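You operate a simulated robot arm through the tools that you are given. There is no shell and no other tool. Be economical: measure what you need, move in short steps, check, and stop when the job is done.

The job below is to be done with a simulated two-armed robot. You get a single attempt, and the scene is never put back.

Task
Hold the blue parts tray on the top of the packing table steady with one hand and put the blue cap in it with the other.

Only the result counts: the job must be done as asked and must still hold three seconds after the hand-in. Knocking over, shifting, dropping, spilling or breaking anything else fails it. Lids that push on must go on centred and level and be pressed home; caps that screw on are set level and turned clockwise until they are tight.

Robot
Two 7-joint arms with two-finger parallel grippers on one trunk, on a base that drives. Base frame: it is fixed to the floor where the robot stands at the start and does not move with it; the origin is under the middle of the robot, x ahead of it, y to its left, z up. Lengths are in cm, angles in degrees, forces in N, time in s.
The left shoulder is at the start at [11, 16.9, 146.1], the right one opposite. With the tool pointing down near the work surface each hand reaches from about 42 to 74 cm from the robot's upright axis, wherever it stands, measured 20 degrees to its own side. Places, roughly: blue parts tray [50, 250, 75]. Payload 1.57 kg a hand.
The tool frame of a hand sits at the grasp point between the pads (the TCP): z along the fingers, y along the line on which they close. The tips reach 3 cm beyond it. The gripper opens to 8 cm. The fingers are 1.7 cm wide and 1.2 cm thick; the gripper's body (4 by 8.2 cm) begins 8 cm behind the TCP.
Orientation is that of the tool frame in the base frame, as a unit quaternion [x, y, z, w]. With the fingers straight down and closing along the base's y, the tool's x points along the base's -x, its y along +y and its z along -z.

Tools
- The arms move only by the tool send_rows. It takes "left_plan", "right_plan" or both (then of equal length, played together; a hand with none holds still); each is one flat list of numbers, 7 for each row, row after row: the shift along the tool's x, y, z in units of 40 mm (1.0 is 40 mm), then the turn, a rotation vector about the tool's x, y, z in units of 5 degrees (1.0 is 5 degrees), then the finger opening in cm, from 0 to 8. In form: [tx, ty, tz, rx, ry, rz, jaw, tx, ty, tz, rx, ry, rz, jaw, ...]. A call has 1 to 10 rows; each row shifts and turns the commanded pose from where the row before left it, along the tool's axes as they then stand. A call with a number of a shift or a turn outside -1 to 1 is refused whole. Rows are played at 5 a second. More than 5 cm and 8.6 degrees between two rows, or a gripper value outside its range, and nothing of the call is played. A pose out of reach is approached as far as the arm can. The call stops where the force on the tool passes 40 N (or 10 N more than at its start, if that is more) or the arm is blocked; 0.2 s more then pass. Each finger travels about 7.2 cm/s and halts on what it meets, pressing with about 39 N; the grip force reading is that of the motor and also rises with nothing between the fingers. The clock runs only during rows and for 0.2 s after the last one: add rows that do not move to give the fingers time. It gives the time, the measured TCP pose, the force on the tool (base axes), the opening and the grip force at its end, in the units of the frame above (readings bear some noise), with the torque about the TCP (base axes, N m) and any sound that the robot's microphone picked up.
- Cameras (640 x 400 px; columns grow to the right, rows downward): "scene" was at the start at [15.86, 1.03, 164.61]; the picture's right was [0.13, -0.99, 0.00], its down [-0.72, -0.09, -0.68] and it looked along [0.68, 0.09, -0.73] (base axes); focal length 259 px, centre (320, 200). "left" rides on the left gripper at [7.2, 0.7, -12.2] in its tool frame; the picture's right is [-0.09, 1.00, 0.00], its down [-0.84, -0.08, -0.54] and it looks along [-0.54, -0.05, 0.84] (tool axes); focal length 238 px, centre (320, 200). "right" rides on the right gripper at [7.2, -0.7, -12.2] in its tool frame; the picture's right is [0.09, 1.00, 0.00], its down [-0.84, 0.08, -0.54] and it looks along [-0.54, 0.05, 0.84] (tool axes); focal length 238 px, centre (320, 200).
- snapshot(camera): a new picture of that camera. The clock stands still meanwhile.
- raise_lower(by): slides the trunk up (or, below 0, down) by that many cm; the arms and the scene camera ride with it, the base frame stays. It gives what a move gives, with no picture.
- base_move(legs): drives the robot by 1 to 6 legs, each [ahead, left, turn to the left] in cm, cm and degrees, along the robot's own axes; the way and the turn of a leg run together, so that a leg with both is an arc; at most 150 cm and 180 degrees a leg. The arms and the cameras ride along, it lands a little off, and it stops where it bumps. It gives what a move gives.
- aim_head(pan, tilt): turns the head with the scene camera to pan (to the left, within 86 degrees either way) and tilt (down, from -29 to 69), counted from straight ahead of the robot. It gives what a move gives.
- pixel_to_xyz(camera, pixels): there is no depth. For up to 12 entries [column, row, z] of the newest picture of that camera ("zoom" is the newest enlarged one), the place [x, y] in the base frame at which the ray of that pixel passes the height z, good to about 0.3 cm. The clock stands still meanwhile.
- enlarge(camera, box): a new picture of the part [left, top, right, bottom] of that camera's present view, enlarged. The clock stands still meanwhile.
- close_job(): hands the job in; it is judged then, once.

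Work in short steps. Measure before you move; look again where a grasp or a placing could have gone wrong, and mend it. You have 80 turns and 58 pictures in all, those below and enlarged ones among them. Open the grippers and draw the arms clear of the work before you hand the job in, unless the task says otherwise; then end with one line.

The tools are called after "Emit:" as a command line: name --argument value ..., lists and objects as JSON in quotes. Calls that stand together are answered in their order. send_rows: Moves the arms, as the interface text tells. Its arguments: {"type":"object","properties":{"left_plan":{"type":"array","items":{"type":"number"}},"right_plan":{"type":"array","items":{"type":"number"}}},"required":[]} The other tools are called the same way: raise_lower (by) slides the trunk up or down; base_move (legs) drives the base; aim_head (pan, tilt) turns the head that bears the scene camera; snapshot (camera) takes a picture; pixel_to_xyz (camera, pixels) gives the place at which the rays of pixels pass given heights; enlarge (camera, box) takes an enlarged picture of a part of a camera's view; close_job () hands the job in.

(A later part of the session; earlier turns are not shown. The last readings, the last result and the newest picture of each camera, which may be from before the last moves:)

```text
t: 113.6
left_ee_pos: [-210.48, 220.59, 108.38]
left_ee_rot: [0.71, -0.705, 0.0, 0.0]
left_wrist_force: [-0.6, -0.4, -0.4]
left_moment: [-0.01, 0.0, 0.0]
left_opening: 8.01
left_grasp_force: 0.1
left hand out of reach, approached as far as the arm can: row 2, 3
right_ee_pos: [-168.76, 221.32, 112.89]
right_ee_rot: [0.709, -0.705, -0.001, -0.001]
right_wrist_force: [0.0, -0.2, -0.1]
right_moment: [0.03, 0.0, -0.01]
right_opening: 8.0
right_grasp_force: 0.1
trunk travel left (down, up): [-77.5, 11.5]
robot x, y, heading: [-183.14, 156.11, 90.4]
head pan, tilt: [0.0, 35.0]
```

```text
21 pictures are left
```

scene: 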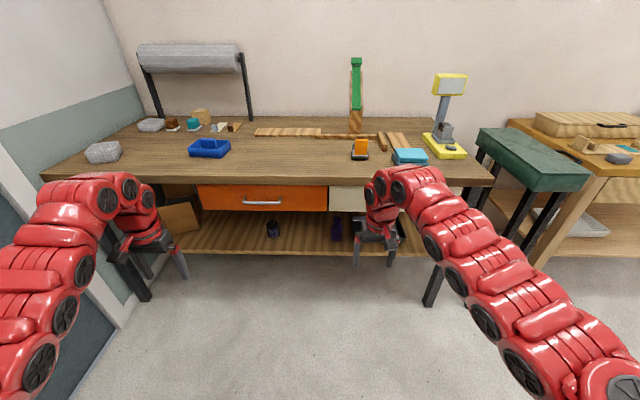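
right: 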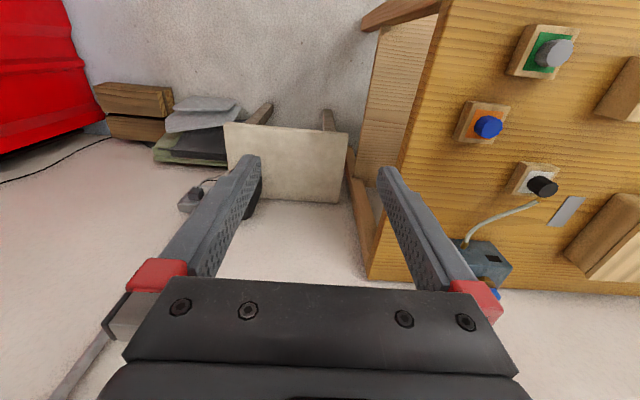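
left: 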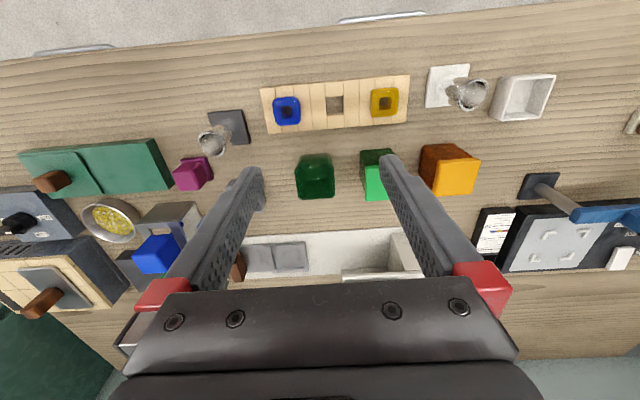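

Emit:
pixel_to_xyz --camera "left" --pixels '[[287, 111, 77], [287, 111, 87], [335, 105, 76], [335, 105, 86], [314, 177, 80], [225, 127, 75]]'

Emit:
enlarge --camera "left" --box '[250, 70, 430, 140]'

```text
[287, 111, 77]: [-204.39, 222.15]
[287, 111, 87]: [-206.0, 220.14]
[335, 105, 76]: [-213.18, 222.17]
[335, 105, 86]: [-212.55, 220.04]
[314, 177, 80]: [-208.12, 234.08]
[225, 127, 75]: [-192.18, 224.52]
```

```text
3.56 times, centred on (340, 105) of left
```

zoom: 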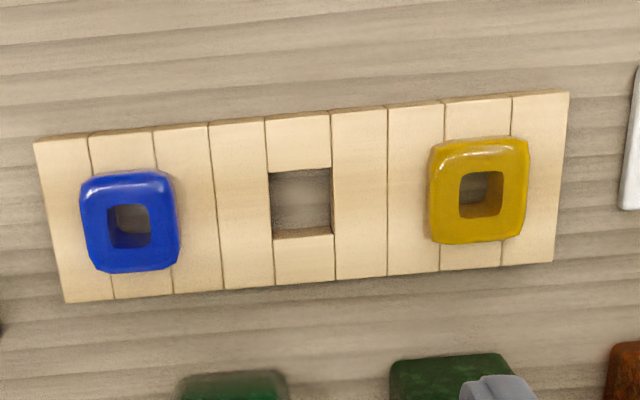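

Both pieces are open through-rings lying on a socket board — not caps. I lift the hand and go look at the long wall bench (sink table and beyond), which is the unsearched area.

Emit:
send_rows --left_plan '[0.5, 0.5, -0.9, 0, 0, 0, 8, 0.5, 0.9, -0.7, 0, 0, 0, 8, 0.3, 0.9, 0, 0, 0, 0, 8]'

Emit:
base_move --legs '[[-20, 0, 0], [0, 0, 90], [40, 60, 0]]'

Emit:
aim_head --pan 0 --tilt 35

Emit:
snapshot --camera "scene"

```text
t: 114.4
left_ee_pos: [-220.29, 218.43, 115.27]
left_ee_rot: [0.709, -0.705, 0.002, -0.001]
left_wrist_force: [-0.7, 0.3, 0.1]
left_moment: [-0.02, 0.04, -0.02]
left_opening: 7.95
left_grasp_force: 0.1
left hand out of reach, approached as far as the arm can: row 2
right_ee_pos: [-168.98, 221.48, 112.96]
right_ee_rot: [0.71, -0.704, 0.0, -0.001]
right_wrist_force: [0.7, 0.4, 0.0]
right_moment: [-0.02, -0.04, -0.01]
right_opening: 7.99
right_grasp_force: 0.0
trunk travel left (down, up): [-77.5, 11.5]
robot x, y, heading: [-182.97, 155.82, 90.5]
head pan, tilt: [0.0, 35.0]
```

```text
t: 121.6
left_ee_pos: [-253.99, 72.98, 115.3]
left_ee_rot: [0.997, 0.081, 0.001, -0.001]
left_wrist_force: [-0.3, -1.0, -0.7]
left_moment: [0.01, -0.05, 0.01]
left_opening: 8.02
left_grasp_force: 0.1
right_ee_pos: [-264.87, 123.03, 112.89]
right_ee_rot: [0.997, 0.082, 0.0, -0.001]
right_wrist_force: [-1.0, -0.4, -0.9]
right_moment: [0.0, 0.02, 0.03]
right_opening: 8.01
right_grasp_force: 0.1
trunk travel left (down, up): [-77.5, 11.5]
robot x, y, heading: [-197.78, 119.13, -170.5]
head pan, tilt: [0.0, 35.0]
stopped in leg 3: the robot was blocked; the commanded pose is now the measured one
```

```text
t: 122.2
left_ee_pos: [-254.07, 72.82, 115.29]
left_ee_rot: [0.997, 0.082, 0.001, -0.001]
left_wrist_force: [-1.3, -0.1, 0.1]
left_moment: [0.02, -0.03, -0.01]
left_opening: 8.01
left_grasp_force: 0.0
right_ee_pos: [-264.99, 122.97, 112.85]
right_ee_rot: [0.997, 0.081, 0.0, -0.001]
right_wrist_force: [-0.4, 0.2, 0.0]
right_moment: [0.01, -0.06, 0.01]
right_opening: 7.99
right_grasp_force: 0.0
trunk travel left (down, up): [-77.5, 11.5]
robot x, y, heading: [-198.07, 119.15, -170.4]
head pan, tilt: [0.0, 35.0]
```

```text
19 pictures are left
```

scene: 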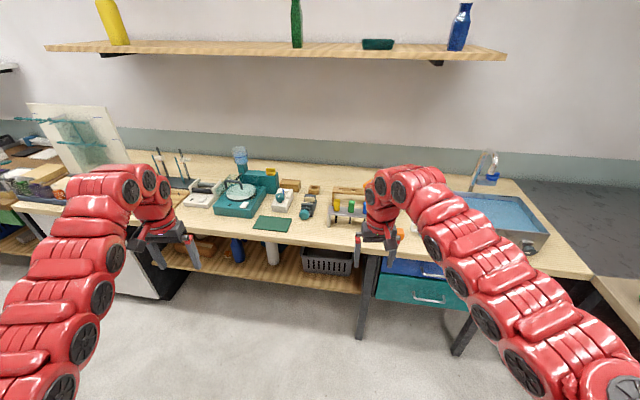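

I enlarge this bench.

Emit:
enlarge --camera "scene" --box '[140, 140, 400, 290]'

```text
2.46 times, centred on (270, 215) of scene
```

zoom: 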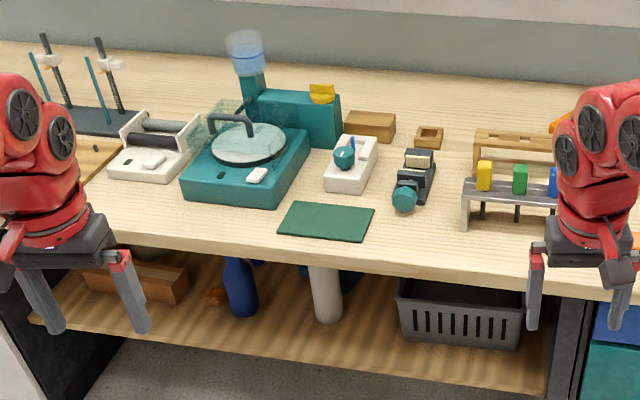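

No cap here. The tray is the only place listed because it's out of sight at the start, so the cap should be at the start table: the blue round piece on the orange pad. I return there for a close look.

Emit:
base_move --legs '[[0, 15, 0], [0, 0, -95], [0, 0, -95], [122, 0, 0], [0, -143, 0], [61, 0, 0]]'

Emit:
aim_head --pan -5 --tilt 55

```text
t: 122.9
left_ee_pos: [-253.88, 72.78, 115.26]
left_ee_rot: [0.997, 0.082, 0.001, 0.0]
left_wrist_force: [0.0, -0.6, -0.5]
left_moment: [0.01, -0.02, 0.01]
left_opening: 7.99
left_grasp_force: 0.1
right_ee_pos: [-264.86, 122.8, 112.99]
right_ee_rot: [0.997, 0.083, -0.001, -0.001]
right_wrist_force: [-0.2, 0.5, 0.0]
right_moment: [-0.01, 0.0, -0.02]
right_opening: 7.96
right_grasp_force: 0.0
trunk travel left (down, up): [-77.5, 11.5]
robot x, y, heading: [-198.2, 119.62, -170.7]
head pan, tilt: [0.0, 35.0]
stopped in leg 1: the robot was blocked; the commanded pose is now the measured one
```

```text
t: 123.7
left_ee_pos: [-253.79, 72.76, 115.39]
left_ee_rot: [0.997, 0.083, 0.002, 0.0]
left_wrist_force: [0.5, -0.1, 0.0]
left_moment: [-0.02, 0.0, -0.02]
left_opening: 8.0
left_grasp_force: 0.0
right_ee_pos: [-264.81, 122.81, 112.92]
right_ee_rot: [0.997, 0.083, -0.001, 0.0]
right_wrist_force: [-0.6, -0.7, 0.1]
right_moment: [-0.02, -0.04, 0.01]
right_opening: 8.0
right_grasp_force: 0.0
trunk travel left (down, up): [-77.5, 11.5]
robot x, y, heading: [-197.91, 119.19, -170.6]
head pan, tilt: [-5.0, 55.0]
```

I mixed up the side; with this heading +y is to the robot's right.

Emit:
base_move --legs '[[0, -15, 0], [0, 0, -95], [0, 0, -95], [122, 0, 0], [0, -143, 0], [61, 0, 0]]'

Emit:
snapshot --camera "scene"

Emit:
snapshot --camera "right"

```text
t: 148.7
left_ee_pos: [41.19, 18.79, 115.31]
left_ee_rot: [0.024, 1.0, 0.001, -0.001]
left_wrist_force: [0.2, 0.3, 0.3]
left_moment: [0.02, 0.0, 0.01]
left_opening: 8.02
left_grasp_force: 0.0
right_ee_pos: [41.17, -32.58, 112.92]
right_ee_rot: [0.025, 1.0, -0.001, 0.001]
right_wrist_force: [-0.6, 0.3, 0.5]
right_moment: [-0.01, -0.01, 0.02]
right_opening: 8.02
right_grasp_force: 0.1
trunk travel left (down, up): [-77.5, 11.5]
robot x, y, heading: [-23.31, -14.96, -2.6]
head pan, tilt: [-5.0, 55.0]
```

```text
17 pictures are left
```

scene: 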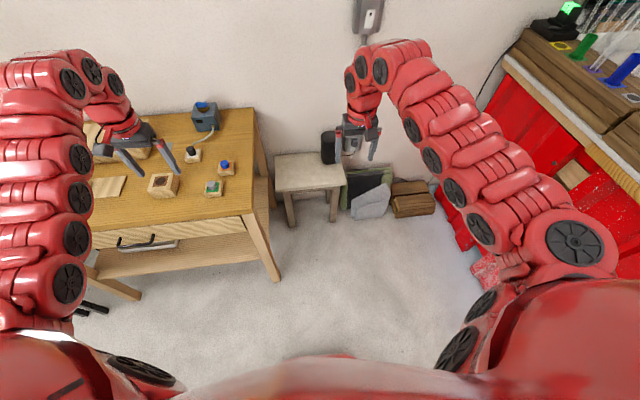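

```text
16 pictures are left
```

right: 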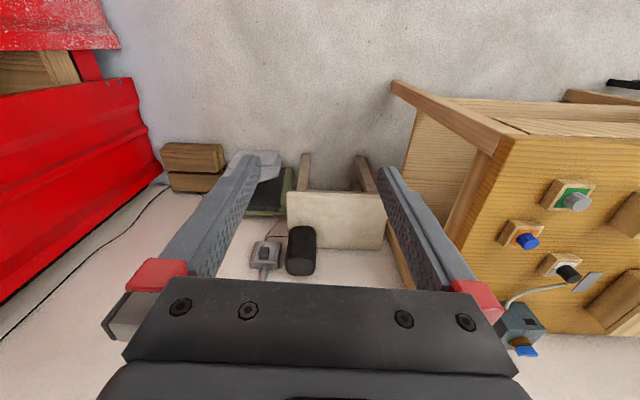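

The red bench at upper right (560-640, 0-100) holds tubes in several colours; I look at it.

Emit:
aim_head --pan -45 --tilt 30

Emit:
snapshot --camera "scene"

```text
t: 149.7
left_ee_pos: [41.02, 18.79, 115.29]
left_ee_rot: [0.026, 1.0, 0.0, -0.001]
left_wrist_force: [0.3, 0.2, -1.1]
left_moment: [0.01, 0.0, -0.01]
left_opening: 8.0
left_grasp_force: 0.0
right_ee_pos: [41.32, -32.5, 113.09]
right_ee_rot: [0.024, 1.0, -0.001, 0.001]
right_wrist_force: [-0.2, -0.6, -0.5]
right_moment: [0.02, -0.02, 0.0]
right_opening: 7.98
right_grasp_force: 0.0
trunk travel left (down, up): [-77.5, 11.5]
robot x, y, heading: [-23.3, -14.76, -2.5]
head pan, tilt: [-45.0, 30.0]
```

```text
15 pictures are left
```

scene: 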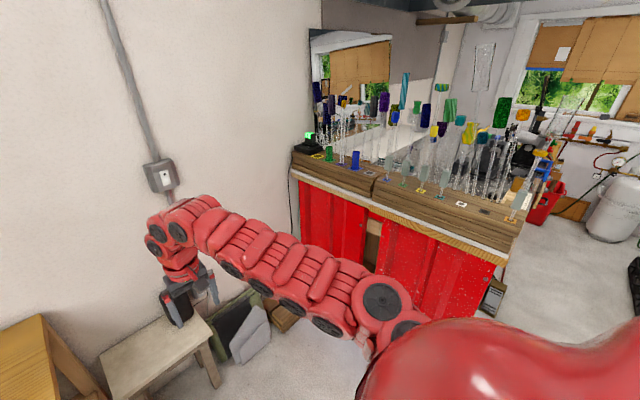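

That bench is only glassware. From the start pictures I triangulate the blue piece at about (66, 11, 88). I drive to put it in the left hand's reach.

Emit:
base_move --legs '[[0, 0, 2.6], [26, 3, 0]]'

Emit:
aim_head --pan 15 --tilt 55

Emit:
snapshot --camera "left"

```text
t: 152.0
left_ee_pos: [65.61, 24.59, 115.47]
left_ee_rot: [0.001, 1.0, 0.0, -0.001]
left_wrist_force: [0.4, -0.3, -0.4]
left_moment: [0.01, -0.02, 0.04]
left_opening: 8.0
left_grasp_force: 0.1
right_ee_pos: [68.16, -26.62, 113.02]
right_ee_rot: [0.001, 1.0, -0.001, 0.001]
right_wrist_force: [0.7, -1.2, 0.2]
right_moment: [-0.01, 0.02, 0.02]
right_opening: 7.99
right_grasp_force: 0.1
trunk travel left (down, up): [-77.5, 11.5]
robot x, y, heading: [3.0, -11.93, -0.2]
head pan, tilt: [-45.0, 30.0]
```

```text
t: 153.3
left_ee_pos: [65.63, 24.68, 115.33]
left_ee_rot: [0.001, 1.0, -0.001, 0.0]
left_wrist_force: [-0.3, 1.2, -1.3]
left_moment: [0.03, -0.03, 0.01]
left_opening: 8.03
left_grasp_force: 0.1
right_ee_pos: [68.19, -26.48, 112.84]
right_ee_rot: [0.002, 1.0, -0.001, 0.001]
right_wrist_force: [-0.3, -0.2, 0.3]
right_moment: [-0.01, 0.01, 0.0]
right_opening: 7.99
right_grasp_force: 0.1
trunk travel left (down, up): [-77.5, 11.5]
robot x, y, heading: [3.02, -11.73, -0.1]
head pan, tilt: [15.0, 55.0]
```

```text
14 pictures are left
```

left: 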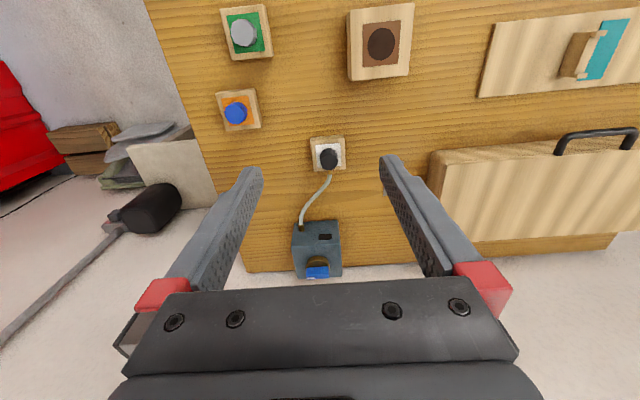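

Emit:
pixel_to_xyz --camera "left" --pixels '[[236, 112, 85], [236, 112, 88], [236, 112, 78], [240, 130, 85], [258, 127, 80], [226, 131, 80]]'

Emit:
enlarge --camera "scene" --box '[220, 140, 420, 270]'

```text
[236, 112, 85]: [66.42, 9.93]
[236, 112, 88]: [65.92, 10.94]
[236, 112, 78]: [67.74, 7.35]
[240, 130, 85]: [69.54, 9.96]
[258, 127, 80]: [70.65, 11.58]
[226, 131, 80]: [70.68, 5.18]
```

```text
3.08 times, centred on (320, 205) of scene
```

zoom: 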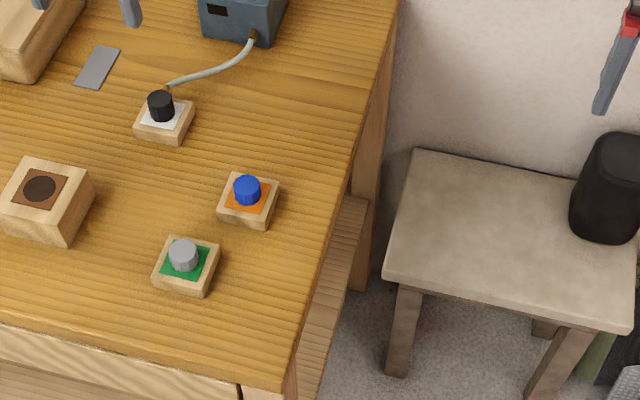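

Scene view for triangulation of the blue piece (zoom 247,188).

Emit:
pixel_to_xyz --camera "zoom" --pixels '[[247, 183, 84], [247, 183, 88], [247, 183, 91], [246, 202, 82], [246, 202, 85], [235, 225, 80], [267, 229, 80], [278, 186, 82], [218, 205, 82], [264, 216, 82], [231, 174, 82]]'

```text
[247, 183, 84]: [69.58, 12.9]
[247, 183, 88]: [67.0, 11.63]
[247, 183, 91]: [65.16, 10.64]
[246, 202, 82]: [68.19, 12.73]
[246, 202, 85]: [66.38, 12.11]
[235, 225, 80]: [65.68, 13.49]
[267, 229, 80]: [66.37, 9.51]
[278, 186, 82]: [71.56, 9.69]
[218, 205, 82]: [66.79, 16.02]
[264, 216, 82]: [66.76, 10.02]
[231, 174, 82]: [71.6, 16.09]
```

Piece top ≈ (65.9,11.3,z 89.5), about 2.8 cm wide. I bring the left hand above it.

Emit:
send_rows --left_plan '[0, -0.84, 0.6, 0, 0, 0, 6, 0, -0.84, 0.6, 0, 0, 0, 6, 0, -0.84, 0.6, 0, 0, 0, 6, -0.05, -0.84, 0.6, 0, 0, 0, 6, 0, 0, 0.6, 0, 0, 0, 6, 0, 0, 0, 0, 0, 0, 6]'

Emit:
enlarge --camera "left" --box '[200, 40, 440, 220]'

```text
t: 154.7
left_ee_pos: [68.47, 16.0, 106.71]
left_ee_rot: [0.001, 1.0, 0.0, 0.0]
left_wrist_force: [0.1, 0.6, -0.7]
left_moment: [0.01, -0.01, -0.01]
left_opening: 5.97
left_grasp_force: 0.0
left hand out of reach, approached as far as the arm can: row 3, 4
right_ee_pos: [67.94, -26.65, 112.98]
right_ee_rot: [0.001, 1.0, -0.001, 0.001]
right_wrist_force: [-0.6, -0.2, -0.1]
right_moment: [0.01, -0.01, -0.01]
right_opening: 7.99
right_grasp_force: 0.1
trunk travel left (down, up): [-77.5, 11.5]
robot x, y, heading: [3.23, -12.06, 0.2]
head pan, tilt: [15.0, 55.0]
```

```text
2.22 times, centred on (320, 130) of left
```

zoom: 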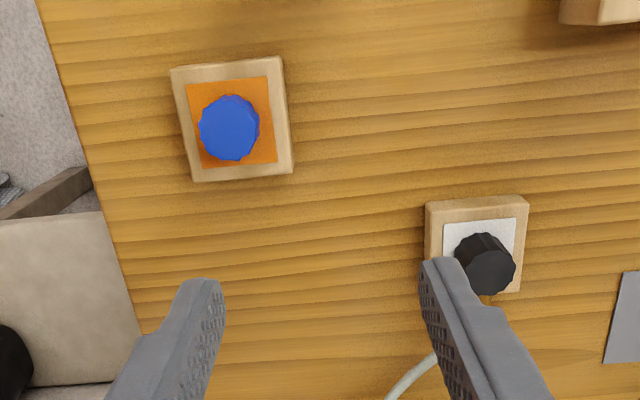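

The piece is knurled like a screw cap. The hand was at the edge of reach, so I drive 7 ahead and bring the hand over the cap in smaller steps.

Emit:
base_move --legs '[[7, -2, 0]]'

```text
t: 155.7
left_ee_pos: [75.38, 14.09, 106.8]
left_ee_rot: [0.001, 1.0, 0.0, 0.001]
left_wrist_force: [0.3, -0.2, -0.3]
left_moment: [0.01, -0.01, 0.01]
left_opening: 6.02
left_grasp_force: 0.1
right_ee_pos: [75.04, -28.47, 112.87]
right_ee_rot: [0.001, 1.0, -0.001, 0.002]
right_wrist_force: [1.5, -0.4, -0.1]
right_moment: [0.02, -0.01, 0.01]
right_opening: 7.97
right_grasp_force: 0.1
trunk travel left (down, up): [-77.5, 11.5]
robot x, y, heading: [9.92, -14.04, 0.2]
head pan, tilt: [15.0, 55.0]
```

Emit:
send_rows --left_plan '[0.8, 0, 0, 0, 0, 0, 6, 0.8, -0.35, 0, 0, 0, 0, 6, 0.78, -0.35, 0, 0, 0, 0, 6, 0, 0, 0.5, 0, 0, 0, 6, 0, 0, 0.5, 0, 0, 0, 6, 0, 0, 0, 0, 0, 0, 6]'

Emit:
snapshot --camera "left"

```text
t: 157.1
left_ee_pos: [73.41, 14.3, 102.87]
left_ee_rot: [0.001, 1.0, 0.0, 0.0]
left_wrist_force: [-1.7, -0.7, 0.5]
left_moment: [0.0, -0.02, -0.03]
left_opening: 5.99
left_grasp_force: 0.2
left hand out of reach, approached as far as the arm can: row 1, 2, 3
right_ee_pos: [75.09, -28.48, 112.94]
right_ee_rot: [0.001, 1.0, -0.001, 0.001]
right_wrist_force: [0.6, -0.3, 0.4]
right_moment: [0.01, 0.04, -0.04]
right_opening: 8.02
right_grasp_force: 0.1
trunk travel left (down, up): [-77.5, 11.5]
robot x, y, heading: [10.01, -13.79, -0.2]
head pan, tilt: [15.0, 55.0]
```

```text
11 pictures are left
```

left: 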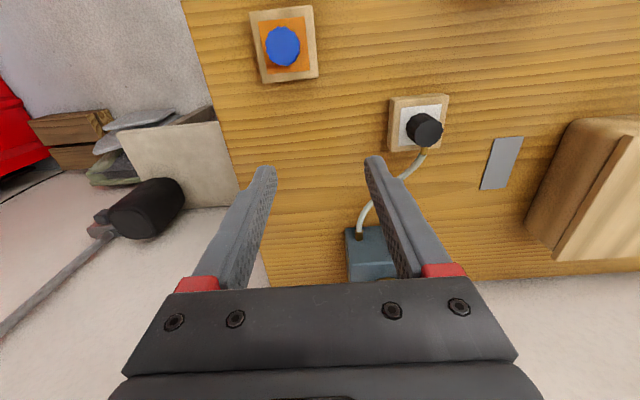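

Inward arm moves are limited at this height, but descending works. I align by driving the base instead: shift by (-7.4,-3.0).

Emit:
base_move --legs '[[-7.4, -3.0, 0]]'

Emit:
send_rows --left_plan '[0, 0, 0.7, 0, 0, 0, 6, 0, 0, 0.7, 0, 0, 0, 6, 0, 0, 0, 0, 0, 0, 6]'

Emit:
snapshot --camera "left"

```text
t: 158.2
left_ee_pos: [66.08, 11.14, 102.8]
left_ee_rot: [0.002, 1.0, 0.0, -0.001]
left_wrist_force: [0.1, 0.7, -0.6]
left_moment: [-0.01, 0.01, -0.02]
left_opening: 6.0
left_grasp_force: 0.0
right_ee_pos: [67.94, -31.45, 112.78]
right_ee_rot: [0.001, 1.0, -0.001, 0.001]
right_wrist_force: [-0.4, 0.3, -0.7]
right_moment: [0.01, 0.02, -0.02]
right_opening: 7.99
right_grasp_force: 0.2
trunk travel left (down, up): [-77.5, 11.5]
robot x, y, heading: [2.25, -16.93, -0.1]
head pan, tilt: [15.0, 55.0]
```

```text
t: 159.0
left_ee_pos: [66.1, 11.05, 97.08]
left_ee_rot: [0.002, 1.0, 0.001, 0.0]
left_wrist_force: [0.2, -0.5, 0.0]
left_moment: [-0.02, 0.01, 0.02]
left_opening: 5.99
left_grasp_force: 0.0
right_ee_pos: [67.78, -31.61, 112.88]
right_ee_rot: [0.001, 1.0, 0.0, 0.001]
right_wrist_force: [-0.7, 0.4, 0.0]
right_moment: [0.0, 0.0, 0.0]
right_opening: 7.98
right_grasp_force: 0.1
trunk travel left (down, up): [-77.5, 11.5]
robot x, y, heading: [2.57, -16.37, -0.0]
head pan, tilt: [15.0, 55.0]
```

```text
10 pictures are left
```

left: 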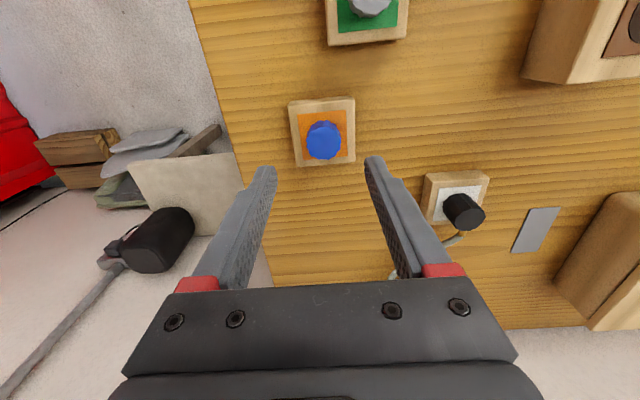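

Emit:
pixel_to_xyz --camera "left" --pixels '[[323, 140, 80], [323, 140, 85], [323, 140, 89], [292, 103, 84], [353, 98, 84], [300, 166, 84], [354, 160, 84], [323, 160, 86]]'

```text
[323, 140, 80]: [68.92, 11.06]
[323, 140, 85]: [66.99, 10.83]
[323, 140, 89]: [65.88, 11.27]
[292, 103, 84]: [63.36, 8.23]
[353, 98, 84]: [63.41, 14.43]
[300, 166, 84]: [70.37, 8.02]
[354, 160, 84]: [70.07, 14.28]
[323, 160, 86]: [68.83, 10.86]
```

Target confirmed at (65.9,11.2). I descend to TCP ≈ 91.7 with the fingers straddling the cap.

Emit:
send_rows --left_plan '[0.04, 0.03, 0.5, 0, 0, 0, 5, 0, 0, 0.45, 0, 0, 0, 5, 0, 0, 0.4, 0, 0, 0, 5, 0, 0, 0, 0, 0, 0, 5]'

Emit:
enlarge --camera "left" --box '[220, 80, 420, 220]'

```text
t: 160.0
left_ee_pos: [65.87, 11.19, 91.78]
left_ee_rot: [0.001, 1.0, 0.0, -0.001]
left_wrist_force: [0.4, 0.5, -0.1]
left_moment: [0.0, -0.01, -0.01]
left_opening: 4.99
left_grasp_force: 0.1
right_ee_pos: [67.83, -31.47, 112.98]
right_ee_rot: [0.001, 1.0, -0.001, 0.001]
right_wrist_force: [-0.3, -0.3, -0.4]
right_moment: [0.0, 0.01, 0.0]
right_opening: 7.99
right_grasp_force: 0.1
trunk travel left (down, up): [-77.5, 11.5]
robot x, y, heading: [2.53, -16.76, 0.1]
head pan, tilt: [15.0, 55.0]
```

```text
2.86 times, centred on (320, 150) of left
```

zoom: 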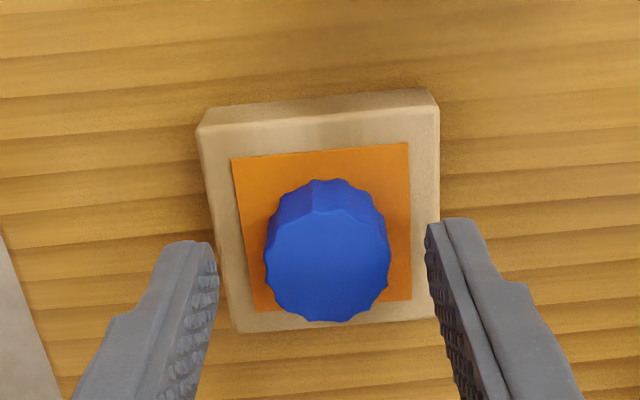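

It is indeed a knurled cap. I locate it in this view.

Emit:
pixel_to_xyz --camera "zoom" --pixels '[[327, 265, 89], [327, 265, 87], [327, 265, 85], [265, 255, 87], [390, 255, 87], [240, 330, 83], [197, 125, 83], [410, 300, 83]]'

```text
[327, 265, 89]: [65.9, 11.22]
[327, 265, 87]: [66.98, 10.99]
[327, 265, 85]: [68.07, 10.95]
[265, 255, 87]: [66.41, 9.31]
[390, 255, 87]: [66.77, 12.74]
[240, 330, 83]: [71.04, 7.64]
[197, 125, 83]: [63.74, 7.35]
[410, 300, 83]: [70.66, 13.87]
```

Cap top is z≈89.1. I lower about 1.1 cm in small steps, then close.

Emit:
send_rows --left_plan '[0, 0, 0.1, 0, 0, 0, 5, 0, 0, 0.1, 0, 0, 0, 5, 0, 0, 0.08, 0, 0, 0, 5, 0, 0, 0, 0, 0, 0, 5]'

```text
t: 161.0
left_ee_pos: [66.02, 11.26, 90.54]
left_ee_rot: [0.001, 1.0, 0.0, -0.001]
left_wrist_force: [0.8, 0.2, -0.2]
left_moment: [0.01, 0.0, -0.01]
left_opening: 5.01
left_grasp_force: 0.1
right_ee_pos: [67.94, -31.56, 112.81]
right_ee_rot: [0.0, 1.0, 0.0, 0.001]
right_wrist_force: [-0.5, 0.2, 0.8]
right_moment: [0.01, -0.01, 0.02]
right_opening: 8.04
right_grasp_force: 0.0
trunk travel left (down, up): [-77.5, 11.5]
robot x, y, heading: [2.48, -17.15, -0.2]
head pan, tilt: [15.0, 55.0]
```

No contact; I close on the cap and lift 1 cm carefully.

Emit:
send_rows --left_plan '[0, 0, 0, 0, 0, 0, 2, 0, 0, 0, 0, 0, 0, 2, 0, 0, 0, 0, 0, 0, 2, 0, 0, 0, 0, 0, 0, 2]'

Emit:
send_rows --left_plan '[0, 0, -0.1, 0, 0, 0, 2, 0, 0, -0.1, 0, 0, 0, 2, 0, 0, 0, 0, 0, 0, 2]'

Emit:
enlarge --camera "left" --box '[220, 80, 420, 220]'

```text
t: 162.0
left_ee_pos: [66.01, 11.18, 90.66]
left_ee_rot: [0.001, 1.0, 0.0, 0.0]
left_wrist_force: [-0.1, 0.9, 1.7]
left_moment: [0.07, 0.01, 0.05]
left_opening: 2.67
left_grasp_force: 37.8
right_ee_pos: [67.83, -31.51, 112.85]
right_ee_rot: [0.002, 1.0, -0.001, 0.0]
right_wrist_force: [-0.2, 0.4, 0.4]
right_moment: [-0.02, -0.01, 0.02]
right_opening: 8.01
right_grasp_force: 0.0
trunk travel left (down, up): [-77.5, 11.5]
robot x, y, heading: [2.78, -16.95, -0.1]
head pan, tilt: [15.0, 55.0]
```

```text
t: 162.8
left_ee_pos: [65.97, 11.2, 91.42]
left_ee_rot: [0.0, 1.0, 0.0, 0.0]
left_wrist_force: [0.0, -0.5, 0.1]
left_moment: [-0.01, 0.03, 0.0]
left_opening: 2.71
left_grasp_force: 38.2
right_ee_pos: [67.85, -31.36, 112.94]
right_ee_rot: [0.001, 1.0, -0.001, 0.001]
right_wrist_force: [-1.0, 0.0, 0.1]
right_moment: [0.0, -0.02, -0.01]
right_opening: 7.97
right_grasp_force: 0.1
trunk travel left (down, up): [-77.5, 11.5]
robot x, y, heading: [2.66, -16.95, 0.1]
head pan, tilt: [15.0, 55.0]
```

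```text
2.86 times, centred on (320, 150) of left
```

zoom: 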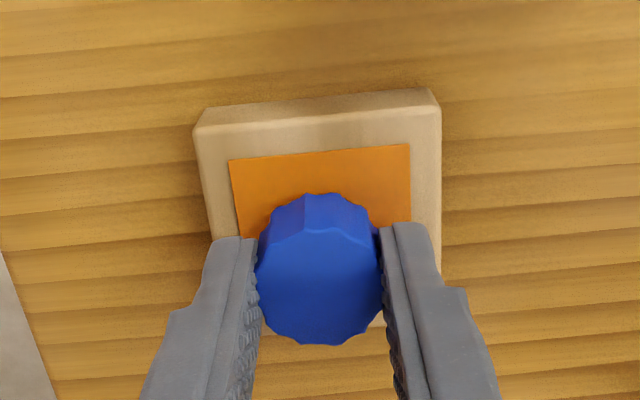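

The cap came up freely, held with 38 N. I raise the trunk and hand, then back off from the table.

Emit:
send_rows --left_plan '[0, 0, -0.7, 0, 0, 0, 2, 0, 0, -0.7, 0, 0, 0, 2, 0, 0, -0.7, 0, 0, 0, 2, 0, 0, 0, 0, 0, 0, 2]'

Emit:
raise_lower --by 10

Emit:
base_move --legs '[[-55, 0, 0], [0, 130, 0], [0, 110, 0]]'

```text
t: 163.8
left_ee_pos: [65.99, 11.35, 99.84]
left_ee_rot: [0.001, 1.0, -0.002, 0.0]
left_wrist_force: [1.1, -0.9, -0.3]
left_moment: [0.02, 0.0, 0.01]
left_opening: 2.71
left_grasp_force: 38.1
right_ee_pos: [67.86, -31.56, 112.88]
right_ee_rot: [0.0, 1.0, -0.001, 0.001]
right_wrist_force: [0.5, 0.4, -0.2]
right_moment: [0.01, 0.0, 0.0]
right_opening: 8.0
right_grasp_force: 0.0
trunk travel left (down, up): [-77.5, 11.5]
robot x, y, heading: [2.52, -17.29, -0.1]
head pan, tilt: [15.0, 55.0]
```

```text
t: 165.1
left_ee_pos: [65.95, 11.15, 109.88]
left_ee_rot: [0.001, 1.0, 0.0, -0.001]
left_wrist_force: [0.3, -0.7, 0.1]
left_moment: [0.02, 0.01, -0.01]
left_opening: 2.69
left_grasp_force: 38.0
right_ee_pos: [67.83, -31.47, 122.95]
right_ee_rot: [0.0, 1.0, 0.0, 0.002]
right_wrist_force: [-0.6, 0.1, 0.5]
right_moment: [-0.02, 0.03, 0.0]
right_opening: 7.99
right_grasp_force: 0.2
trunk travel left (down, up): [-87.5, 1.5]
robot x, y, heading: [2.74, -16.89, -0.0]
head pan, tilt: [15.0, 55.0]
```

```text
t: 179.7
left_ee_pos: [11.99, 251.8, 109.83]
left_ee_rot: [0.003, 1.0, 0.001, -0.001]
left_wrist_force: [0.2, -0.3, -0.6]
left_moment: [0.02, 0.0, 0.02]
left_opening: 2.73
left_grasp_force: 37.5
right_ee_pos: [13.69, 209.02, 123.04]
right_ee_rot: [0.003, 1.0, 0.0, 0.001]
right_wrist_force: [-0.2, 0.4, 0.2]
right_moment: [-0.03, -0.02, 0.0]
right_opening: 7.99
right_grasp_force: 0.0
trunk travel left (down, up): [-87.5, 1.5]
robot x, y, heading: [-51.62, 223.97, -0.4]
head pan, tilt: [15.0, 55.0]
```

Still holding (opening 2.7). Here, clear of the table, I test the arms' lower inward reach for the two-hand work.

Emit:
send_rows --left_plan '[0, 0, 0.85, 0, 0, 0, 2, 0, 0, 0.85, 0, 0, 0, 2, 0, 0, 0.85, 0, 0, 0, 2, 0.3, -0.4, 0, 0, 0, 0, 2, 0.3, -0.4, 0, 0, 0, 0, 2, 0.3, -0.4, 0, 0, 0, 0, 2, 0, -0.4, 0, 0, 0, 0, 2, 0, 0, 0, 0, 0, 0, 2]' --right_plan '[0, 0, 0.9, 0, 0, 0, 8, 0, 0, 0.9, 0, 0, 0, 8, 0, 0, 0.9, 0, 0, 0, 8, 0, 0, 0.9, 0, 0, 0, 8, 0, 0, 0.9, 0, 0, 0, 8, 0.4, 0.8, 0, 0, 0, 0, 8, 0.4, 0.8, 0, 0, 0, 0, 8, 0.4, 0.8, 0, 0, 0, 0, 8]'

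```text
t: 181.5
left_ee_pos: [8.28, 245.58, 99.61]
left_ee_rot: [0.003, 1.0, -0.001, 0.0]
left_wrist_force: [0.2, -0.4, -0.2]
left_moment: [-0.01, 0.01, -0.01]
left_opening: 2.7
left_grasp_force: 37.7
right_ee_pos: [9.08, 218.7, 104.91]
right_ee_rot: [0.003, 1.0, -0.002, 0.001]
right_wrist_force: [-0.3, 0.2, 0.0]
right_moment: [-0.06, 0.0, 0.02]
right_opening: 7.99
right_grasp_force: 0.1
trunk travel left (down, up): [-87.5, 1.5]
robot x, y, heading: [-51.4, 223.6, -0.5]
head pan, tilt: [15.0, 55.0]
```

Reach is fine at this height. I look at the tray to measure it.

Emit:
aim_head --pan 12 --tilt 43

Emit:
enlarge --camera "scene" --box '[200, 120, 440, 280]'

```text
t: 182.2
left_ee_pos: [8.4, 245.34, 99.63]
left_ee_rot: [0.003, 1.0, 0.0, -0.001]
left_wrist_force: [0.0, 0.3, -0.3]
left_moment: [0.01, 0.04, 0.01]
left_opening: 2.71
left_grasp_force: 37.5
right_ee_pos: [8.89, 218.66, 104.89]
right_ee_rot: [0.003, 1.0, -0.001, 0.0]
right_wrist_force: [0.3, -0.1, -0.8]
right_moment: [-0.02, 0.0, -0.01]
right_opening: 8.02
right_grasp_force: 0.0
trunk travel left (down, up): [-87.5, 1.5]
robot x, y, heading: [-51.76, 223.9, -0.2]
head pan, tilt: [12.0, 43.0]
```

```text
2.50 times, centred on (320, 200) of scene
```

zoom: 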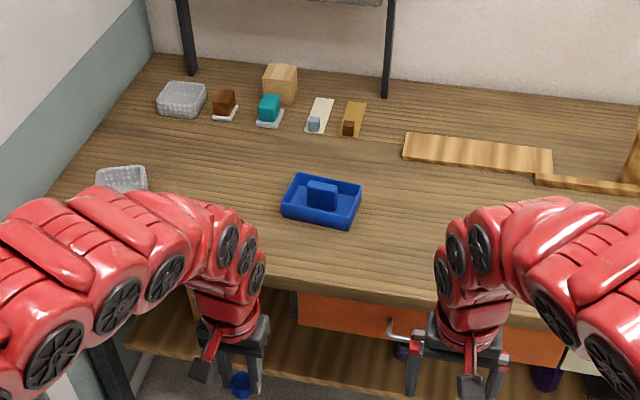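

Emit:
pixel_to_xyz --camera "zoom" --pixels '[[298, 175, 88], [362, 184, 88], [282, 203, 88], [347, 213, 88], [283, 215, 85], [345, 229, 85], [322, 181, 90], [322, 208, 85], [320, 195, 80], [320, 195, 88], [308, 180, 90], [338, 186, 90]]'

```text
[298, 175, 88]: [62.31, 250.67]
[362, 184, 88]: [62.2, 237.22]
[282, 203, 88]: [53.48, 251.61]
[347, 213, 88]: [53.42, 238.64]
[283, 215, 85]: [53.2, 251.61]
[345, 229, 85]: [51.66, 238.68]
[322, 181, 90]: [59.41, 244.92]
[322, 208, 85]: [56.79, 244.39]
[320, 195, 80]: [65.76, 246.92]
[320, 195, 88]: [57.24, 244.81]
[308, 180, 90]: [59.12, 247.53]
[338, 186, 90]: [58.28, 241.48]
```

The tray rim is about 13×9 cm, centre ≈(57.8,244.5), with a post in the middle. I'll put the cap in the left compartment (y≈249) with the left gripper turned 90° and pinch the right wall (y≈238) with the right hand. First I turn the left hand here.

Emit:
send_rows --left_plan '[0, 0, 0, 0, 0, 1, 2, 0, 0, 0, 0, 0, 1, 2, 0, 0, 0, 0, 0, 1, 2, 0, 0, 0, 0, 0, 1, 2, 0, 0, 0, 0, 0, 1, 2, 0, 0, 0, 0, 0, 1, 2, 0, 0, 0, 0, 0, 1, 2, 0, 0, 0, 0, 0, 1, 2, 0, 0, 0, 0, 0, 1, 2, 0, 0, 0, 0, 0, 0, 2]'

Emit:
send_rows --left_plan '[0, 0, 0, 0, 0, 1, 2, 0, 0, 0, 0, 0, 1, 2, 0, 0, 0, 0, 0, 1, 2, 0, 0, 0, 0, 0, 1, 2, 0, 0, 0, 0, 0, 1, 2, 0, 0, 0, 0, 0, 1, 2, 0, 0, 0, 0, 0, 1, 2, 0, 0, 0, 0, 0, 1, 2, 0, 0, 0, 0, 0, 1, 2, 0, 0, 0, 0, 0, 0, 2]'

```text
t: 184.4
left_ee_pos: [8.45, 245.47, 99.62]
left_ee_rot: [0.386, 0.923, -0.001, 0.0]
left_wrist_force: [-0.5, -0.4, -0.6]
left_moment: [-0.02, 0.03, 0.01]
left_opening: 2.69
left_grasp_force: 37.8
right_ee_pos: [9.09, 218.69, 104.96]
right_ee_rot: [0.002, 1.0, -0.001, 0.0]
right_wrist_force: [-0.3, 0.0, -0.3]
right_moment: [0.02, 0.03, -0.01]
right_opening: 8.0
right_grasp_force: 0.0
trunk travel left (down, up): [-87.5, 1.5]
robot x, y, heading: [-51.46, 223.82, -0.0]
head pan, tilt: [12.0, 43.0]
```

```text
t: 186.7
left_ee_pos: [8.31, 245.39, 99.7]
left_ee_rot: [0.71, 0.705, 0.0, -0.001]
left_wrist_force: [1.2, 1.1, -0.4]
left_moment: [-0.02, 0.0, 0.01]
left_opening: 2.69
left_grasp_force: 37.7
right_ee_pos: [8.97, 218.7, 104.88]
right_ee_rot: [0.003, 1.0, -0.002, 0.0]
right_wrist_force: [-0.2, -0.3, 0.0]
right_moment: [-0.01, -0.01, 0.02]
right_opening: 7.99
right_grasp_force: 0.0
trunk travel left (down, up): [-87.5, 1.5]
robot x, y, heading: [-51.55, 223.91, -0.2]
head pan, tilt: [12.0, 43.0]
```

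Left gripper is turned 90° with the cap. I drive in to the table.

Emit:
base_move --legs '[[47, 4.6, 0.2]]'

Emit:
enlarge --camera "right" --box '[320, 40, 640, 240]'

```text
t: 189.5
left_ee_pos: [55.33, 250.4, 99.63]
left_ee_rot: [0.706, 0.708, -0.001, 0.0]
left_wrist_force: [-0.5, 0.1, -0.8]
left_moment: [-0.01, -0.03, -0.02]
left_opening: 2.68
left_grasp_force: 37.8
right_ee_pos: [56.2, 223.89, 104.9]
right_ee_rot: [-0.002, 1.0, -0.001, 0.001]
right_wrist_force: [0.2, 0.4, 0.3]
right_moment: [0.0, -0.02, 0.01]
right_opening: 7.98
right_grasp_force: 0.0
trunk travel left (down, up): [-87.5, 1.5]
robot x, y, heading: [-4.07, 228.33, 0.4]
head pan, tilt: [12.0, 43.0]
```

```text
2.00 times, centred on (480, 140) of right
```

zoom: 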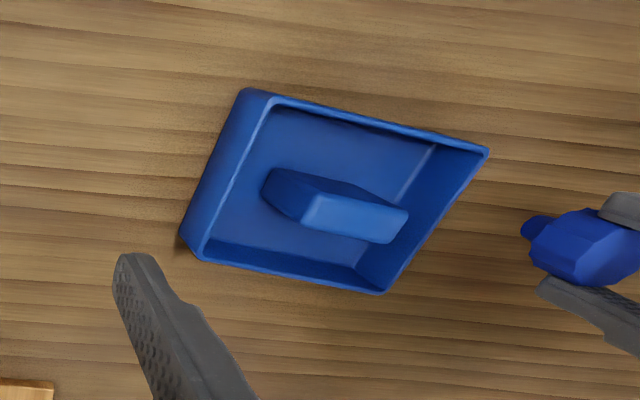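

Emit:
pixel_to_xyz --camera "zoom" --pixels '[[272, 98, 88], [487, 152, 88], [383, 293, 88], [203, 260, 88], [245, 90, 84], [182, 238, 84], [307, 225, 89], [390, 242, 89], [407, 210, 89], [318, 192, 89], [235, 180, 88]]'

```text
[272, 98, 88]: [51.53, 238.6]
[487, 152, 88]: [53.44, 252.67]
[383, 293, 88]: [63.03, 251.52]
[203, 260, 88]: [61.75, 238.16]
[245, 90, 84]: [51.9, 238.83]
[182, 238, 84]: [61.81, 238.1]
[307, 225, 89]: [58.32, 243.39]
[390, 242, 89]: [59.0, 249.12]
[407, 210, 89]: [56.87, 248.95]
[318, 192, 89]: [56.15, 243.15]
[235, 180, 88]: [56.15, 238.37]
```

Rim is z≈89, right wall at y≈237.9, post y 241.7–247.5, left compartment 247.5–250.8. I bring the right hand over the right wall.

Emit:
send_rows --right_plan '[0, 0.6, 0.3, 0, 0, 0, 3, 0, 0.6, 0.3, 0, 0, 0, 3, 0, 0.6, 0.3, 0, 0, 0, 3, 0, 0.6, 0.3, 0, 0, 0, 3, -0.1, 0.6, 0.3, 0, 0, 0, 3, -0.1, 0.5, 0.3, 0, 0, 0, 3, 0, 0, 0, 0, 0, 0, 3]'

```text
t: 191.1
left_ee_pos: [55.39, 250.52, 99.65]
left_ee_rot: [0.706, 0.708, 0.0, 0.0]
left_wrist_force: [0.9, 0.7, 0.0]
left_moment: [0.0, -0.02, -0.04]
left_opening: 2.67
left_grasp_force: 38.0
right_ee_pos: [56.98, 237.83, 97.68]
right_ee_rot: [-0.001, 1.0, -0.001, 0.0]
right_wrist_force: [-0.3, -0.1, -0.1]
right_moment: [0.03, 0.02, -0.02]
right_opening: 2.99
right_grasp_force: 0.1
trunk travel left (down, up): [-87.5, 1.5]
robot x, y, heading: [-4.45, 228.21, 0.5]
head pan, tilt: [12.0, 43.0]
```

Right hand is over the wall at (57.0,237.8). I check with its camera before lowering.

Emit:
enlarge --camera "right" --box '[220, 80, 500, 255]'

```text
2.29 times, centred on (360, 168) of right
```

zoom: 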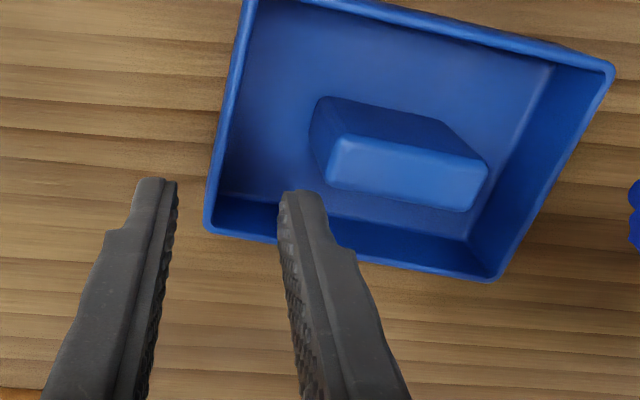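

Emit:
pixel_to_xyz --camera "zoom" --pixels '[[225, 140, 89], [225, 140, 88], [208, 228, 89], [247, 10, 89], [612, 70, 89], [495, 280, 89], [488, 165, 90], [325, 180, 90], [472, 211, 90], [342, 140, 90], [318, 110, 86]]'

```text
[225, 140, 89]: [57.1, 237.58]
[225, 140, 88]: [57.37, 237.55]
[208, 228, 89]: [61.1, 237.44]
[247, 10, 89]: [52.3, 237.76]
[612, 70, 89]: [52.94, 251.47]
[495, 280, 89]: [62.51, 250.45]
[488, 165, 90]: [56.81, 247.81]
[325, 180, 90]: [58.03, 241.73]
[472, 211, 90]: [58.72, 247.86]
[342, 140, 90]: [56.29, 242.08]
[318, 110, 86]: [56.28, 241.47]
```

Wall line is y≈237.6 at x=57; free space for the cap is the front-left corner around (55.7,249.3). I lower the right hand astride the wall and pinch it.

Emit:
send_rows --right_plan '[0, -0.05, 0.6, 0, 0, 0, 3, 0, 0, 0.6, 0, 0, 0, 3, 0, 0, 0.4, 0, 0, 0, 3, 0, 0, 0.25, 0, 0, 0, 3, 0, 0, 0, 0, 0, 0, 3]'

Emit:
send_rows --right_plan '[0, 0, 0, 0, 0, 0, 2, 0, 0, 0, 0, 0, 0, 1.2, 0, 0, 0, 0, 0, 0, 0, 0, 0, 0, 0, 0, 0, 0, 0, 0, 0, 0, 0, 0, 0]'

```text
t: 192.3
left_ee_pos: [55.41, 250.62, 99.73]
left_ee_rot: [0.706, 0.709, 0.0, 0.0]
left_wrist_force: [-0.5, 0.3, 0.1]
left_moment: [-0.01, 0.03, -0.01]
left_opening: 2.73
left_grasp_force: 37.6
right_ee_pos: [55.96, 237.0, 90.97]
right_ee_rot: [-0.002, 1.0, -0.001, 0.0]
right_wrist_force: [0.2, 0.9, 0.1]
right_moment: [-0.02, -0.01, 0.02]
right_opening: 3.0
right_grasp_force: 0.0
right hand out of reach, approached as far as the arm can: row 3, 4
trunk travel left (down, up): [-87.5, 1.5]
robot x, y, heading: [-4.36, 228.67, 0.3]
head pan, tilt: [12.0, 43.0]
```

```text
t: 193.5
left_ee_pos: [55.46, 250.56, 99.74]
left_ee_rot: [0.706, 0.708, -0.001, -0.001]
left_wrist_force: [0.4, 0.1, 0.2]
left_moment: [0.0, 0.01, 0.03]
left_opening: 2.68
left_grasp_force: 37.8
right_ee_pos: [55.86, 236.98, 90.98]
right_ee_rot: [-0.002, 1.0, -0.001, 0.0]
right_wrist_force: [0.2, 1.6, 0.8]
right_moment: [0.04, -0.06, 0.01]
right_opening: 0.34
right_grasp_force: 24.5
trunk travel left (down, up): [-87.5, 1.5]
robot x, y, heading: [-4.2, 228.44, 0.4]
head pan, tilt: [12.0, 43.0]
```

Right hand grips the wall (opening 0.34, 24 N). I re-measure the tray, since it may have shifted slightly.

Emit:
enlarge --camera "right" --box '[260, 40, 580, 240]'

```text
2.00 times, centred on (420, 140) of right
```

zoom: 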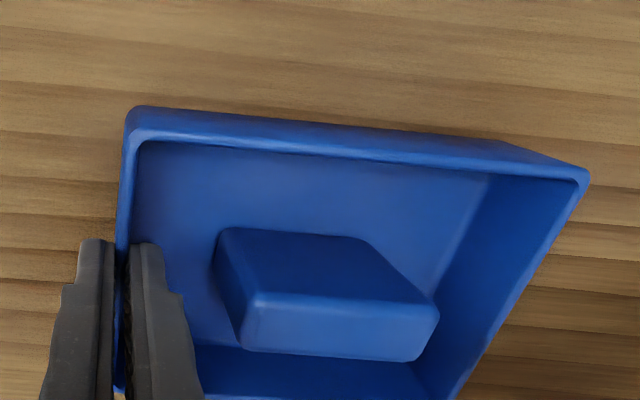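

Emit:
pixel_to_xyz --camera "zoom" --pixels '[[588, 178, 89], [588, 178, 88], [145, 135, 89], [450, 398, 89], [437, 315, 90], [255, 295, 90], [412, 360, 90], [365, 237, 87], [132, 108, 85]]'

```text
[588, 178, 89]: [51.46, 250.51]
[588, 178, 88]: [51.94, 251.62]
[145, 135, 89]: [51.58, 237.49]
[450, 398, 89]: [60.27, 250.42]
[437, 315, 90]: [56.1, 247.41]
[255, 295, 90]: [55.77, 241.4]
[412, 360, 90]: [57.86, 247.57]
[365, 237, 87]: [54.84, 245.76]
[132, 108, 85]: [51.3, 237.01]
```

Tray now: front wall x≈51.7, left wall y≈250.5, post end (55.9,247.5). I move the left hand to (54.8,248.75) and lower partway.

Emit:
send_rows --left_plan '[-0.23, -0.08, 0, 0, 0, 0, 2, -0.22, -0.08, 0, 0, 0, 0, 2, 0, 0, 0.5, 0, 0, 0, 2, 0, 0, 0.4, 0, 0, 0, 2, 0, 0, 0, 0, 0, 0, 2]' --right_plan '[0, 0, 0, 0, 0, 0, 0, 0, 0, 0, 0, 0, 0, 0, 0, 0, 0, 0, 0, 0, 0, 0, 0, 0, 0, 0, 0, 0, 0, 0, 0, 0, 0, 0, 0]'

Emit:
snapshot --camera "left"

```text
t: 194.7
left_ee_pos: [54.86, 248.75, 96.01]
left_ee_rot: [0.706, 0.709, 0.0, 0.0]
left_wrist_force: [-0.7, -0.2, -0.3]
left_moment: [0.02, 0.0, 0.0]
left_opening: 2.69
left_grasp_force: 37.9
right_ee_pos: [55.87, 237.01, 90.88]
right_ee_rot: [-0.001, 1.0, -0.002, 0.0]
right_wrist_force: [0.6, 0.1, 0.4]
right_moment: [-0.02, 0.05, 0.03]
right_opening: 0.32
right_grasp_force: 24.4
trunk travel left (down, up): [-87.5, 1.5]
robot x, y, heading: [-4.3, 228.3, 0.4]
head pan, tilt: [12.0, 43.0]
```

```text
3 pictures are left
```

left: 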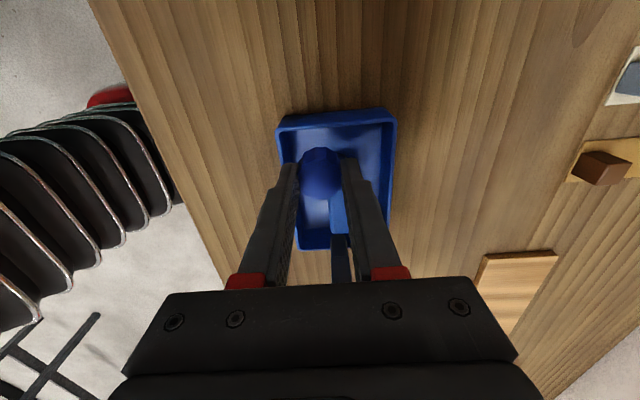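

The cap hangs over the tray; I check corners in this view against it.

Emit:
pixel_to_xyz --camera "left" --pixels '[[282, 122, 89], [393, 118, 89], [338, 118, 89], [282, 150, 89], [321, 172, 93], [345, 190, 90], [300, 247, 89]]'

```text
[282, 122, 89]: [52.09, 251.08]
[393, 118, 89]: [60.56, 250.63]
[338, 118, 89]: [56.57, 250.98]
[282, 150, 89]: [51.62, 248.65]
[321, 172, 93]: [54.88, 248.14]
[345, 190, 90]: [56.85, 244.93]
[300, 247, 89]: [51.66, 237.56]
```

The cap sits inside the front-left corner area with margin. I lower it slowly to just inside the rim.

Emit:
send_rows --left_plan '[0, 0, 0.35, 0, 0, 0, 2, 0, 0, 0.35, 0, 0, 0, 2, 0, 0, 0.2, 0, 0, 0, 2, 0, 0, 0.15, 0, 0, 0, 2, 0, 0, 0, 0, 0, 0, 2]' --right_plan '[0, 0, 0, 0, 0, 0, 0, 0, 0, 0, 0, 0, 0, 0, 0, 0, 0, 0, 0, 0, 0, 0, 0, 0, 0, 0, 0, 0, 0, 0, 0, 0, 0, 0, 0]'

```text
t: 195.9
left_ee_pos: [54.71, 248.77, 91.9]
left_ee_rot: [0.706, 0.709, -0.001, -0.001]
left_wrist_force: [0.2, -0.3, -0.3]
left_moment: [0.0, 0.03, -0.01]
left_opening: 2.7
left_grasp_force: 37.6
right_ee_pos: [55.81, 236.97, 90.97]
right_ee_rot: [-0.002, 1.0, -0.001, 0.0]
right_wrist_force: [-0.3, 0.1, 0.5]
right_moment: [0.0, 0.03, -0.01]
right_opening: 0.34
right_grasp_force: 24.7
trunk travel left (down, up): [-87.5, 1.5]
robot x, y, heading: [-4.43, 228.4, 0.4]
head pan, tilt: [12.0, 43.0]
```

No contact yet; I lower 1.6 cm more in small steps.

Emit:
send_rows --left_plan '[0, 0, 0.1, 0, 0, 0, 2, 0, 0, 0.1, 0, 0, 0, 2, 0, 0, 0.1, 0, 0, 0, 2, 0, 0, 0.1, 0, 0, 0, 2, 0, 0, 0, 0, 0, 0, 2]' --right_plan '[0, 0, 0, 0, 0, 0, 0, 0, 0, 0, 0, 0, 0, 0, 0, 0, 0, 0, 0, 0, 0, 0, 0, 0, 0, 0, 0, 0, 0, 0, 0, 0, 0, 0, 0]'

```text
t: 197.1
left_ee_pos: [54.76, 248.77, 90.7]
left_ee_rot: [0.707, 0.707, 0.003, 0.001]
left_wrist_force: [-9.8, -2.8, 31.5]
left_moment: [-0.16, 0.51, -0.01]
left_opening: 2.7
left_grasp_force: 37.9
right_ee_pos: [55.68, 237.05, 90.99]
right_ee_rot: [-0.002, 1.0, 0.001, 0.002]
right_wrist_force: [4.2, 2.2, -4.8]
right_moment: [-0.1, 0.27, -0.24]
right_opening: 0.34
right_grasp_force: 24.8
trunk travel left (down, up): [-87.5, 1.5]
robot x, y, heading: [-4.35, 228.57, 0.2]
head pan, tilt: [12.0, 43.0]
stopped in row 5 (left hand): the force on the tool passed its limit at 44 N (the readings are from after the stop); the commanded pose is now the measured one
```

It touched down (31 N). I ease up 3 mm and open gently.

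Emit:
send_rows --left_plan '[0, 0, -0.08, 0, 0, 0, 2, 0, 0, 0, 0, 0, 0, 3.0, 0, 0, 0, 0, 0, 0, 3.3, 0, 0, 0, 0, 0, 0, 3.5, 0, 0, 0, 0, 0, 0, 3.5]' --right_plan '[0, 0, 0, 0, 0, 0, 0, 0, 0, 0, 0, 0, 0, 0, 0, 0, 0, 0, 0, 0, 0, 0, 0, 0, 0, 0, 0, 0, 0, 0, 0, 0, 0, 0, 0]'

Emit:
enlarge --camera "left" --box '[220, 80, 460, 240]'

```text
t: 198.3
left_ee_pos: [54.96, 248.73, 90.8]
left_ee_rot: [0.706, 0.708, 0.002, 0.002]
left_wrist_force: [1.1, 0.7, 0.5]
left_moment: [-0.01, 0.03, -0.02]
left_opening: 3.51
left_grasp_force: 0.1
right_ee_pos: [55.8, 237.02, 91.09]
right_ee_rot: [-0.001, 1.0, 0.0, 0.0]
right_wrist_force: [3.1, -0.2, 4.3]
right_moment: [-0.01, -0.39, -0.06]
right_opening: 0.33
right_grasp_force: 24.4
trunk travel left (down, up): [-87.5, 1.5]
robot x, y, heading: [-4.38, 228.63, 0.1]
head pan, tilt: [12.0, 43.0]
```

```text
2.50 times, centred on (340, 160) of left
```

zoom: 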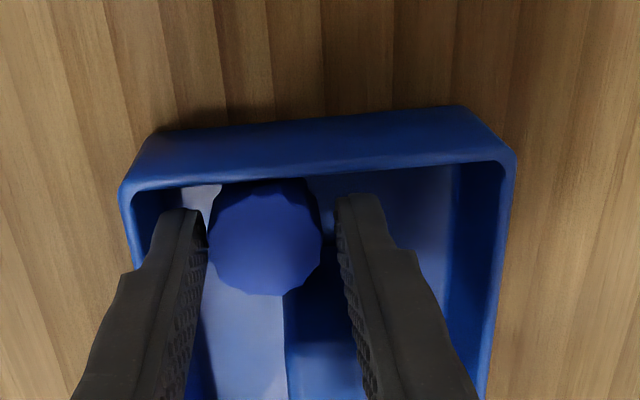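

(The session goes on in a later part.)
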